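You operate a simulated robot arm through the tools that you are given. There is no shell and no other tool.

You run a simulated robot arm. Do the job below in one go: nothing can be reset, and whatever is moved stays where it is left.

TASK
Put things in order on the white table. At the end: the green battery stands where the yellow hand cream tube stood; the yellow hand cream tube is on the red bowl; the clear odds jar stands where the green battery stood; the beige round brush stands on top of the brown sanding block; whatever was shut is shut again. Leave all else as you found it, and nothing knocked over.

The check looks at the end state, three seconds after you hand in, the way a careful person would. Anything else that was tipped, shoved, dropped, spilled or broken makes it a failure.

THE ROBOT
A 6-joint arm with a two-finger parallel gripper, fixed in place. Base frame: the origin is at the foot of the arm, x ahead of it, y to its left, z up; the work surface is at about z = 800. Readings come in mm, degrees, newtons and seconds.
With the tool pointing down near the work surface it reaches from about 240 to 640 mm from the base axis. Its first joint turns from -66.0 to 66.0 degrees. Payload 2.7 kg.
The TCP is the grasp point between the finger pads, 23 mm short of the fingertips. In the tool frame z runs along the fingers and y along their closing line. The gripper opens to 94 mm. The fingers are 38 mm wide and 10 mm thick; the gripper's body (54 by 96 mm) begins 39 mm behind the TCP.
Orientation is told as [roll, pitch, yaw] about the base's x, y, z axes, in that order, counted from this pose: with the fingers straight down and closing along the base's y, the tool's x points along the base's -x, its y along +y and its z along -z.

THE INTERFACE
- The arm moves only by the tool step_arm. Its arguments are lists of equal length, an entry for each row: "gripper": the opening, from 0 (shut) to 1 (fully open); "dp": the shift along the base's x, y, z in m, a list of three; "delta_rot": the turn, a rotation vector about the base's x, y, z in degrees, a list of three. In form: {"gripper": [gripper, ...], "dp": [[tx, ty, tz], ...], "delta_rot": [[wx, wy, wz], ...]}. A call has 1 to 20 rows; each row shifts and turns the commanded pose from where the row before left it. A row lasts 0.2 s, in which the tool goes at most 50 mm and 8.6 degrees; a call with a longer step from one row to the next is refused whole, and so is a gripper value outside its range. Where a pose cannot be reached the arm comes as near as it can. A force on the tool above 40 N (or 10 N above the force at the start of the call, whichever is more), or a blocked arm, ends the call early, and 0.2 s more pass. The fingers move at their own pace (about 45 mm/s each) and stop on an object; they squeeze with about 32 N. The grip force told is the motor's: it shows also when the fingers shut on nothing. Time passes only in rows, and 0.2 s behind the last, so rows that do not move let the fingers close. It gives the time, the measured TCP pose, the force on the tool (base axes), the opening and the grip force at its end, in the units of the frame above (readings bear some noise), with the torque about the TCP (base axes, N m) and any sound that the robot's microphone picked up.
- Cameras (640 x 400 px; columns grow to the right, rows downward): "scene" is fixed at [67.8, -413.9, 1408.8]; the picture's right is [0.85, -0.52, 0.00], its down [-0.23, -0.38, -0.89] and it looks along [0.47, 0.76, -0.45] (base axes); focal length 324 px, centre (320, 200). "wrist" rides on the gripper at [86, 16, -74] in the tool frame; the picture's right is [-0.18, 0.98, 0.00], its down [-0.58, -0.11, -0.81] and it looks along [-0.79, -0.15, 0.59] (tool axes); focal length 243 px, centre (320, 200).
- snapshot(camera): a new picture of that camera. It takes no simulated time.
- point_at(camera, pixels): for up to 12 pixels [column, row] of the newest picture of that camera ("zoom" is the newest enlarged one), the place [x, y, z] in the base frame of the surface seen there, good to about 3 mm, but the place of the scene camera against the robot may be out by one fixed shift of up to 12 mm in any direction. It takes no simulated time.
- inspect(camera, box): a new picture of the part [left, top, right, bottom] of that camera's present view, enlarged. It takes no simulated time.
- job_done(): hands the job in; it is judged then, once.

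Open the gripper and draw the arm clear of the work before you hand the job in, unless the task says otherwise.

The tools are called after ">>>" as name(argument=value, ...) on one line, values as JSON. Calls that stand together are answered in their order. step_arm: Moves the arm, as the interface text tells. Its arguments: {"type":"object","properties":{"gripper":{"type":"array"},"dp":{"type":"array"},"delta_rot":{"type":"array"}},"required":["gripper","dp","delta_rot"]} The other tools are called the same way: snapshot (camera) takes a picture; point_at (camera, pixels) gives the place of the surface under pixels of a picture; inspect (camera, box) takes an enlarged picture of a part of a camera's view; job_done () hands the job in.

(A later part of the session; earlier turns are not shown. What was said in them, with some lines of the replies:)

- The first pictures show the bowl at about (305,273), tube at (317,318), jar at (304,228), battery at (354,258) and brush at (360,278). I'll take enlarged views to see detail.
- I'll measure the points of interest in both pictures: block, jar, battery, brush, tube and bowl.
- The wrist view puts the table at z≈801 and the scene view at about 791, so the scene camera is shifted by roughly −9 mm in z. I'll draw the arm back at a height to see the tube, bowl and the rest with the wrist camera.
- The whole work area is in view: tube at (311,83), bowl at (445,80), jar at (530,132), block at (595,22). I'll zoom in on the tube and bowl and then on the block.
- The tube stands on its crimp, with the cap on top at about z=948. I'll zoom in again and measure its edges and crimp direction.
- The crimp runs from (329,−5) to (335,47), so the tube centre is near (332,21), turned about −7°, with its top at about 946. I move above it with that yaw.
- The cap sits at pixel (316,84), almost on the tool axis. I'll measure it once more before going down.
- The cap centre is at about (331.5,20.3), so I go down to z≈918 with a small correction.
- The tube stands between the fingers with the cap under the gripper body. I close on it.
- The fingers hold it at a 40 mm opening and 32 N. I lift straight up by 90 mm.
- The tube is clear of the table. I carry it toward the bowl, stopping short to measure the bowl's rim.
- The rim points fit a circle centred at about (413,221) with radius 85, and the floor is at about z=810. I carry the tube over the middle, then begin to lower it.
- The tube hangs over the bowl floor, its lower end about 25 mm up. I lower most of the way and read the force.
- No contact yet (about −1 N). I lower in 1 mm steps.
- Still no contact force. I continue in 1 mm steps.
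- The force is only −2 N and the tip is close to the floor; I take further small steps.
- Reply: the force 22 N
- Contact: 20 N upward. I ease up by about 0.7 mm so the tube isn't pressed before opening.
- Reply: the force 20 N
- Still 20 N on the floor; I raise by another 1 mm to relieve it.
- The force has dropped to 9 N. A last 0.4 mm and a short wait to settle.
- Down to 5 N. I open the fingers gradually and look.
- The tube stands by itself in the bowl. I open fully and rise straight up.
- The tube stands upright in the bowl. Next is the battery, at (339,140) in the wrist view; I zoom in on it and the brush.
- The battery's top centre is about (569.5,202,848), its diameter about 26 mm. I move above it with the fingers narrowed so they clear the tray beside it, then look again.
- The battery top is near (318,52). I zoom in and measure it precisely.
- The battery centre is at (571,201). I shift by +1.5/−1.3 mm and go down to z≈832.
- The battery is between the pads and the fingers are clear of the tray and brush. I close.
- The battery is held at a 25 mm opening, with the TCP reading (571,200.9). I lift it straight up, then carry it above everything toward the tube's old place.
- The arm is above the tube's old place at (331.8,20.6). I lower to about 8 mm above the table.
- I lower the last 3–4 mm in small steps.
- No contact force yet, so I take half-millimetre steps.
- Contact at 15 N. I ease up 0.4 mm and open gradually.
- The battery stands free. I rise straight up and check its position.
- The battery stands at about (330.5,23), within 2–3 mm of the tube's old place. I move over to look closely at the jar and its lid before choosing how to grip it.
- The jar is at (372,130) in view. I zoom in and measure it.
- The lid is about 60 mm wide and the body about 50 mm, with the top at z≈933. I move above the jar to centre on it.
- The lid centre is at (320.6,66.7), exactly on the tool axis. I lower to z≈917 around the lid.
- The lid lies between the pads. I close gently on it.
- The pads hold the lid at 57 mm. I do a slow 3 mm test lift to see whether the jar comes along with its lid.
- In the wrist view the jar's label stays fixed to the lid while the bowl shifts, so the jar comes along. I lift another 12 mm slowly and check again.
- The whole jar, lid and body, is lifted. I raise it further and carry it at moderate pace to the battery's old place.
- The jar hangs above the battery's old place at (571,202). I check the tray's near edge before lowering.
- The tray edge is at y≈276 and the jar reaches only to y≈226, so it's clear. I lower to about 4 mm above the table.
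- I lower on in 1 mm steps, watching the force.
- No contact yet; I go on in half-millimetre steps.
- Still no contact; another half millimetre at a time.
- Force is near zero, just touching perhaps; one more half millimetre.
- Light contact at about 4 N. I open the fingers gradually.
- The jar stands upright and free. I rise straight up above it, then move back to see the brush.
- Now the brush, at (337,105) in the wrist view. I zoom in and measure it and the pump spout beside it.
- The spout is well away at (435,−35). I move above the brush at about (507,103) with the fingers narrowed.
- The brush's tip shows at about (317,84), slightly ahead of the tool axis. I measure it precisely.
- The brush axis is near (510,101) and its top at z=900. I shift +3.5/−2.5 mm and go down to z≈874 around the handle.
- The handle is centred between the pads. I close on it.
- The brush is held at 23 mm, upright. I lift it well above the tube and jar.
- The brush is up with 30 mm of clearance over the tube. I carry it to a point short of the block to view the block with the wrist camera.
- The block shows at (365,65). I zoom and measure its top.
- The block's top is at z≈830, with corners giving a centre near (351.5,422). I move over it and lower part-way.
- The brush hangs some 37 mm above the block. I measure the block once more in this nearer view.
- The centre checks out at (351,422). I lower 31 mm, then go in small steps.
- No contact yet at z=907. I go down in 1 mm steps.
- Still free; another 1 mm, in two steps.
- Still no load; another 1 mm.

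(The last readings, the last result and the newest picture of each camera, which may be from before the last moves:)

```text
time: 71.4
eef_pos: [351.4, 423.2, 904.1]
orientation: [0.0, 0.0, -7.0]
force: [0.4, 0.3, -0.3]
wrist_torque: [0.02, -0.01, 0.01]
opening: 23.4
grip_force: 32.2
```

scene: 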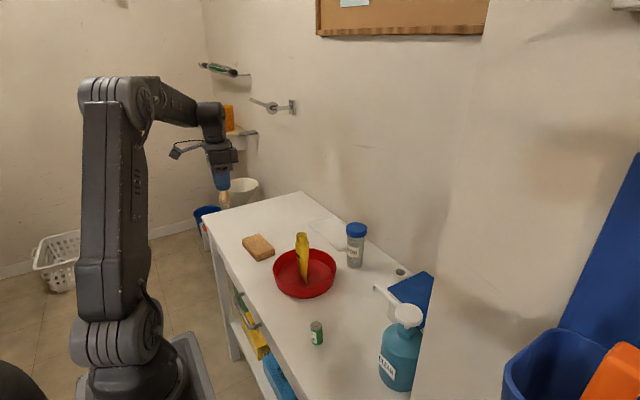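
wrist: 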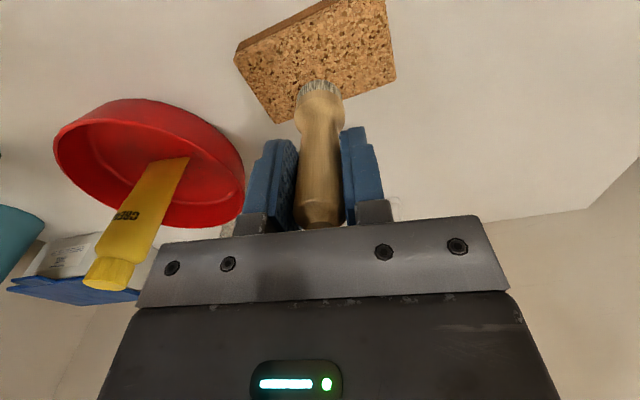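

Still none; I continue by half millimetres.

>>> step_arm(gripper=[0.1, 0.1, 0.1], dp=[[0, 0, -0.0005], [0, 0, -0.0005], [0, 0, 0]], delta_rot=[[0, 0, 0], [0, 0, 0], [0, 0, 0]])

>>> inspect(camera="scene", box=[235, 215, 285, 265])

```text
time: 72.2
eef_pos: [351.5, 422.9, 903.2]
orientation: [0.1, 0.0, -6.9]
force: [-0.2, -1.5, 4.2]
wrist_torque: [-0.04, 0.04, 0.01]
opening: 23.2
grip_force: 31.9
```

```text
8.00 times, centred on (260, 240) of scene
```

zoom: 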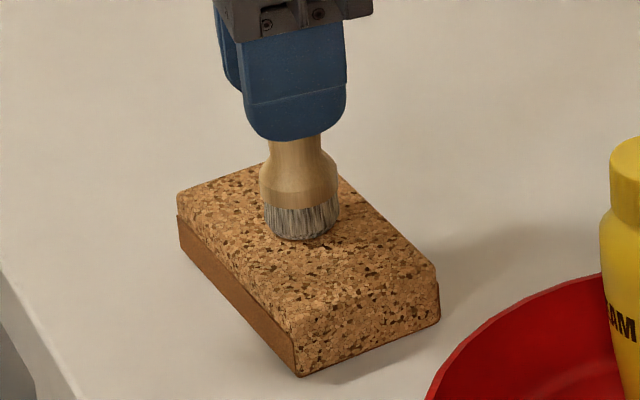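

Light contact at 4 N, the brush standing on the block. I open gradually.

>>> step_arm(gripper=[0.25, 0.26, 0.28, 0.31, 0.36, 0.43, 0.52, 0.6], dp=[[0, 0, 0], [0, 0, 0], [0, 0, 0], [0, 0, 0], [0, 0, 0], [0, 0, 0], [0, 0, 0], [0, 0, 0]], delta_rot=[[0, 0, 0], [0, 0, 0], [0, 0, 0], [0, 0, 0], [0, 0, 0], [0, 0, 0], [0, 0, 0], [0, 0, 0]])

>>> snapshot(camera="wrist")

>>> inspect(camera="scene", box=[235, 205, 285, 265])

```text
time: 74.0
eef_pos: [351.7, 422.3, 904.5]
orientation: [0.0, 0.0, -7.0]
force: [-0.7, -0.2, -0.7]
wrist_torque: [-0.01, 0.0, 0.0]
opening: 56.7
grip_force: 0.1
```

```text
taken
```

wrist: 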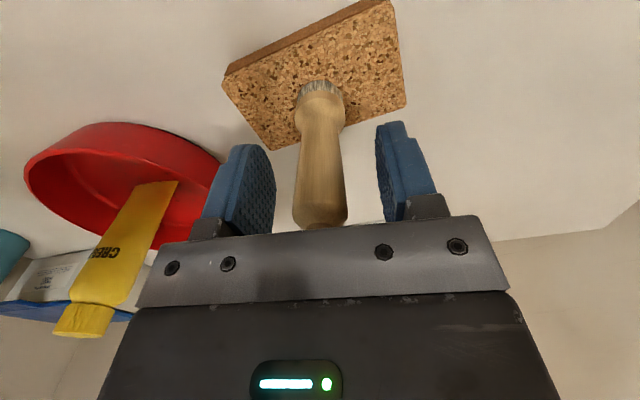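

```text
6.67 times, centred on (260, 235) of scene
```

zoom: 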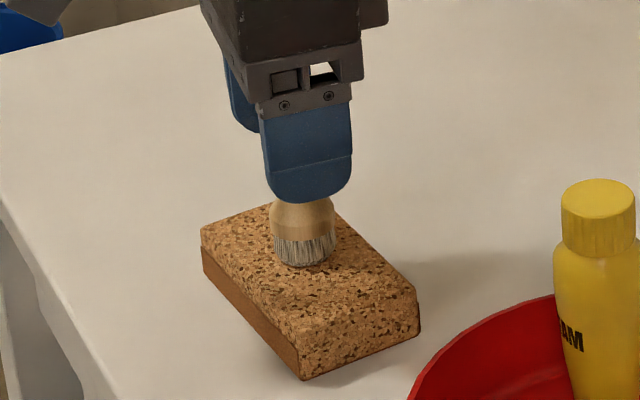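

The brush stands free on the block. I rise straight up and then draw back.

>>> step_arm(gripper=[0.65, 0.7, 0.8, 0.9, 1, 1, 1, 1], dp=[[0, 0, 0.01], [0, 0, 0.025], [0, 0, 0.035], [0, 0, 0.04], [0, 0, 0.04], [0, 0, 0.03], [0, 0, 0.02], [0, 0, 0]], delta_rot=[[0, 0, 0], [0, 0, 0], [0, 0, 0], [0, 0, 0], [0, 0, 0], [0, 0, 0], [0, 0, 0], [0, 0, 0]])

>>> step_arm(gripper=[1, 1, 1, 1, 1, 1, 1, 1, 1], dp=[[-0.01, -0.02, 0], [-0.015, -0.04, 0], [-0.015, -0.045, 0], [-0.015, -0.045, 0], [-0.015, -0.045, 0], [-0.015, -0.045, 0], [-0.01, -0.045, 0], [-0.005, -0.03, 0], [0, 0, 0]], delta_rot=[[0, 0, 0], [0, 0, 0], [0, 0, 0], [0, 0, 0], [0, 0, 0], [0, 0, 0], [0, 0, 0], [0, 0, 0], [0, 0, 0]])

>>> snapshot(camera="wrist")

>>> snapshot(camera="scene")

>>> inspect(camera="scene", box=[220, 190, 440, 350])

```text
time: 75.8
eef_pos: [351.4, 422.6, 1104.7]
orientation: [0.0, 0.0, -6.9]
force: [-0.3, 0.0, 0.1]
wrist_torque: [-0.01, -0.03, 0.01]
opening: 94.0
grip_force: 0.0
```

```text
time: 77.8
eef_pos: [250.4, 106.0, 1103.3]
orientation: [0.0, 0.0, -7.0]
force: [-0.1, 0.6, 0.0]
wrist_torque: [0.0, 0.02, -0.06]
opening: 94.1
grip_force: 0.1
```

```text
taken
```

wrist: 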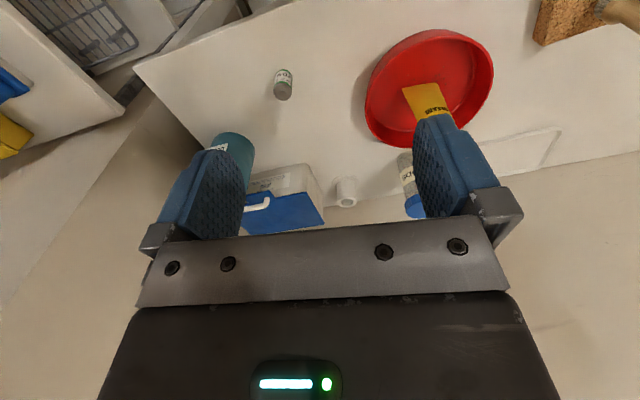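

```text
taken
```

scene: 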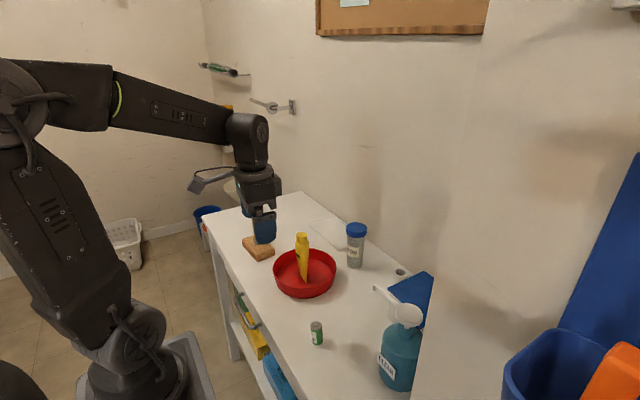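

```text
2.50 times, centred on (330, 270) of scene
```

zoom: 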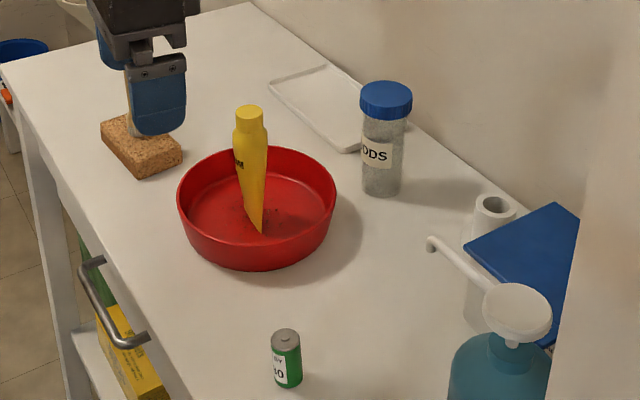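

The arm hides the brush here. I return toward the starting pose, high above everything, and look at the final state.

>>> step_arm(gripper=[1, 1, 1, 1, 1, 1], dp=[[0.02, 0, 0.02], [0.035, 0.002, 0.02], [0.04, 0.003, 0.02], [0.035, 0.003, 0], [0.022, 0.002, 0], [0, 0, 0]], delta_rot=[[0, 0, 3.5], [0, 0, 3.5], [0, 0, 0], [0, 0, 0], [0, 0, 0], [0, 0, 0]])

>>> snapshot(camera="wrist")

>>> snapshot(camera="scene")

>>> inspect(camera="scene", box=[220, 190, 440, 350])

```text
time: 79.2
eef_pos: [404.5, 116.4, 1164.0]
orientation: [0.0, 0.0, 0.0]
force: [0.1, 0.3, -0.6]
wrist_torque: [-0.02, 0.0, 0.02]
opening: 94.1
grip_force: 0.2
```

```text
taken
```

wrist: 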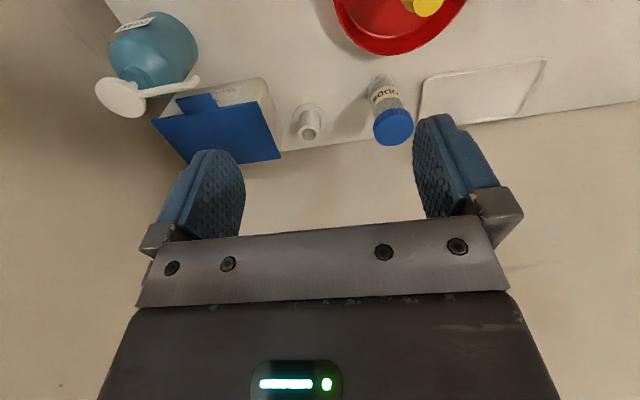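

```text
taken
```

scene: 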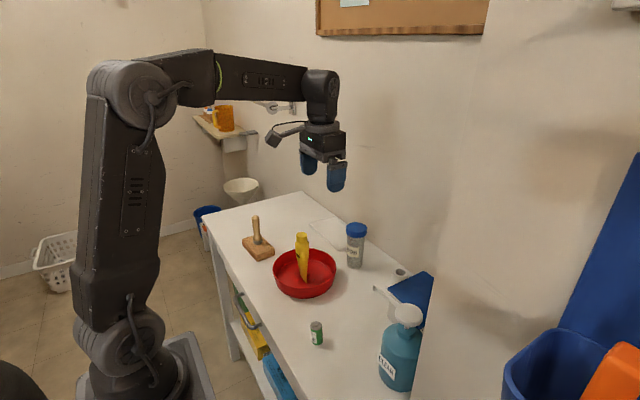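

```text
2.50 times, centred on (330, 270) of scene
```

zoom: 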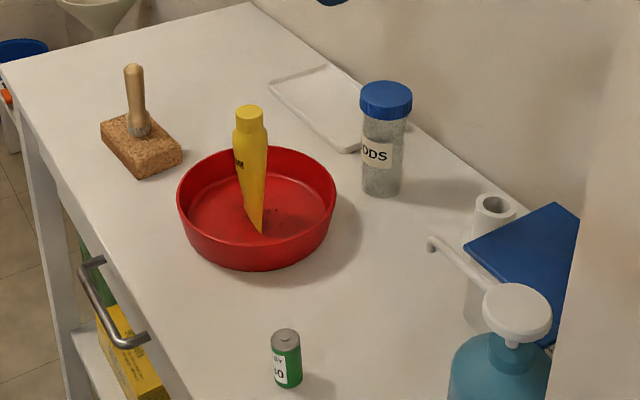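

All four items are in place. I zoom in to check that the brush and tube stand upright and the jar lid is shut.

>>> inspect(camera="scene", box=[230, 205, 330, 305])

>>> inspect(camera="scene", box=[320, 210, 400, 280])

>>> point_at(camera="scene", pixels=[[255, 217], [256, 230], [259, 243], [302, 234], [356, 227], [356, 262], [316, 325]])

>>> point_at(camera="wrist", pixels=[[394, 126], [375, 126], [412, 126], [394, 142]])

```text
4.00 times, centred on (280, 255) of scene
```

zoom: 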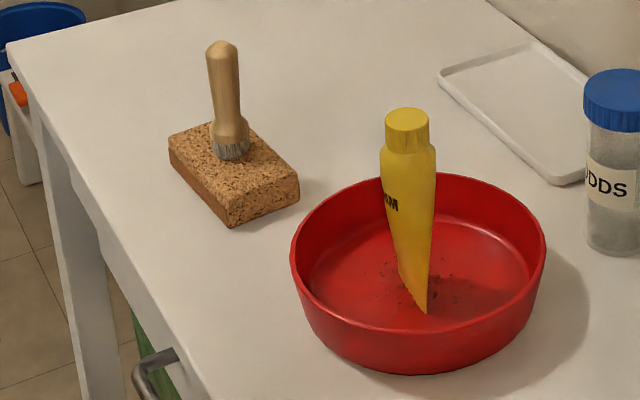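

```text
5.71 times, centred on (360, 245) of scene
```

zoom: 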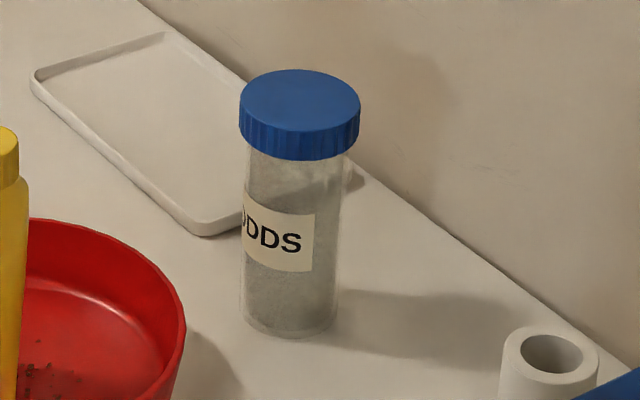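

```text
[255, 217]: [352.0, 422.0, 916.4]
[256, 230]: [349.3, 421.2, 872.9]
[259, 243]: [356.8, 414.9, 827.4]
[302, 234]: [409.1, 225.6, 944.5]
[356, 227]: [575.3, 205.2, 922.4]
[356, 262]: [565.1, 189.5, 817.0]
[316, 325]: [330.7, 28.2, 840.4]
```

```text
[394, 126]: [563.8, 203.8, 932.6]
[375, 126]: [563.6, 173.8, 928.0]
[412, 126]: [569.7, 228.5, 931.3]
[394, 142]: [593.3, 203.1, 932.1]
```

The brush stands upright on the block, the tube stands in the bowl, the jar is shut at (571,202), and the battery is at the tube's old place. The gripper is open and clear, so I hand the job in.

>>> job_done()

```text
The job is handed in.
```

I've handed the job in. In the last pictures, everything you listed was in place and standing upright:

- **Yellow tube:** it stands upright inside the red bowl, near the middle.
- **Green battery:** it stands where the tube was, within about 3 mm of that spot.
- **Odds jar:** it stands where the battery was. I lifted it by its lid after a small test lift showed the jar came up with it. The lid is still shut.
- **Round brush:** it stands, bristles down, on the middle of the sanding block's top.

I opened nothing else, and I saw nothing else moved or knocked over. The gripper is open, and the arm is back at its starting position, clear of the table.
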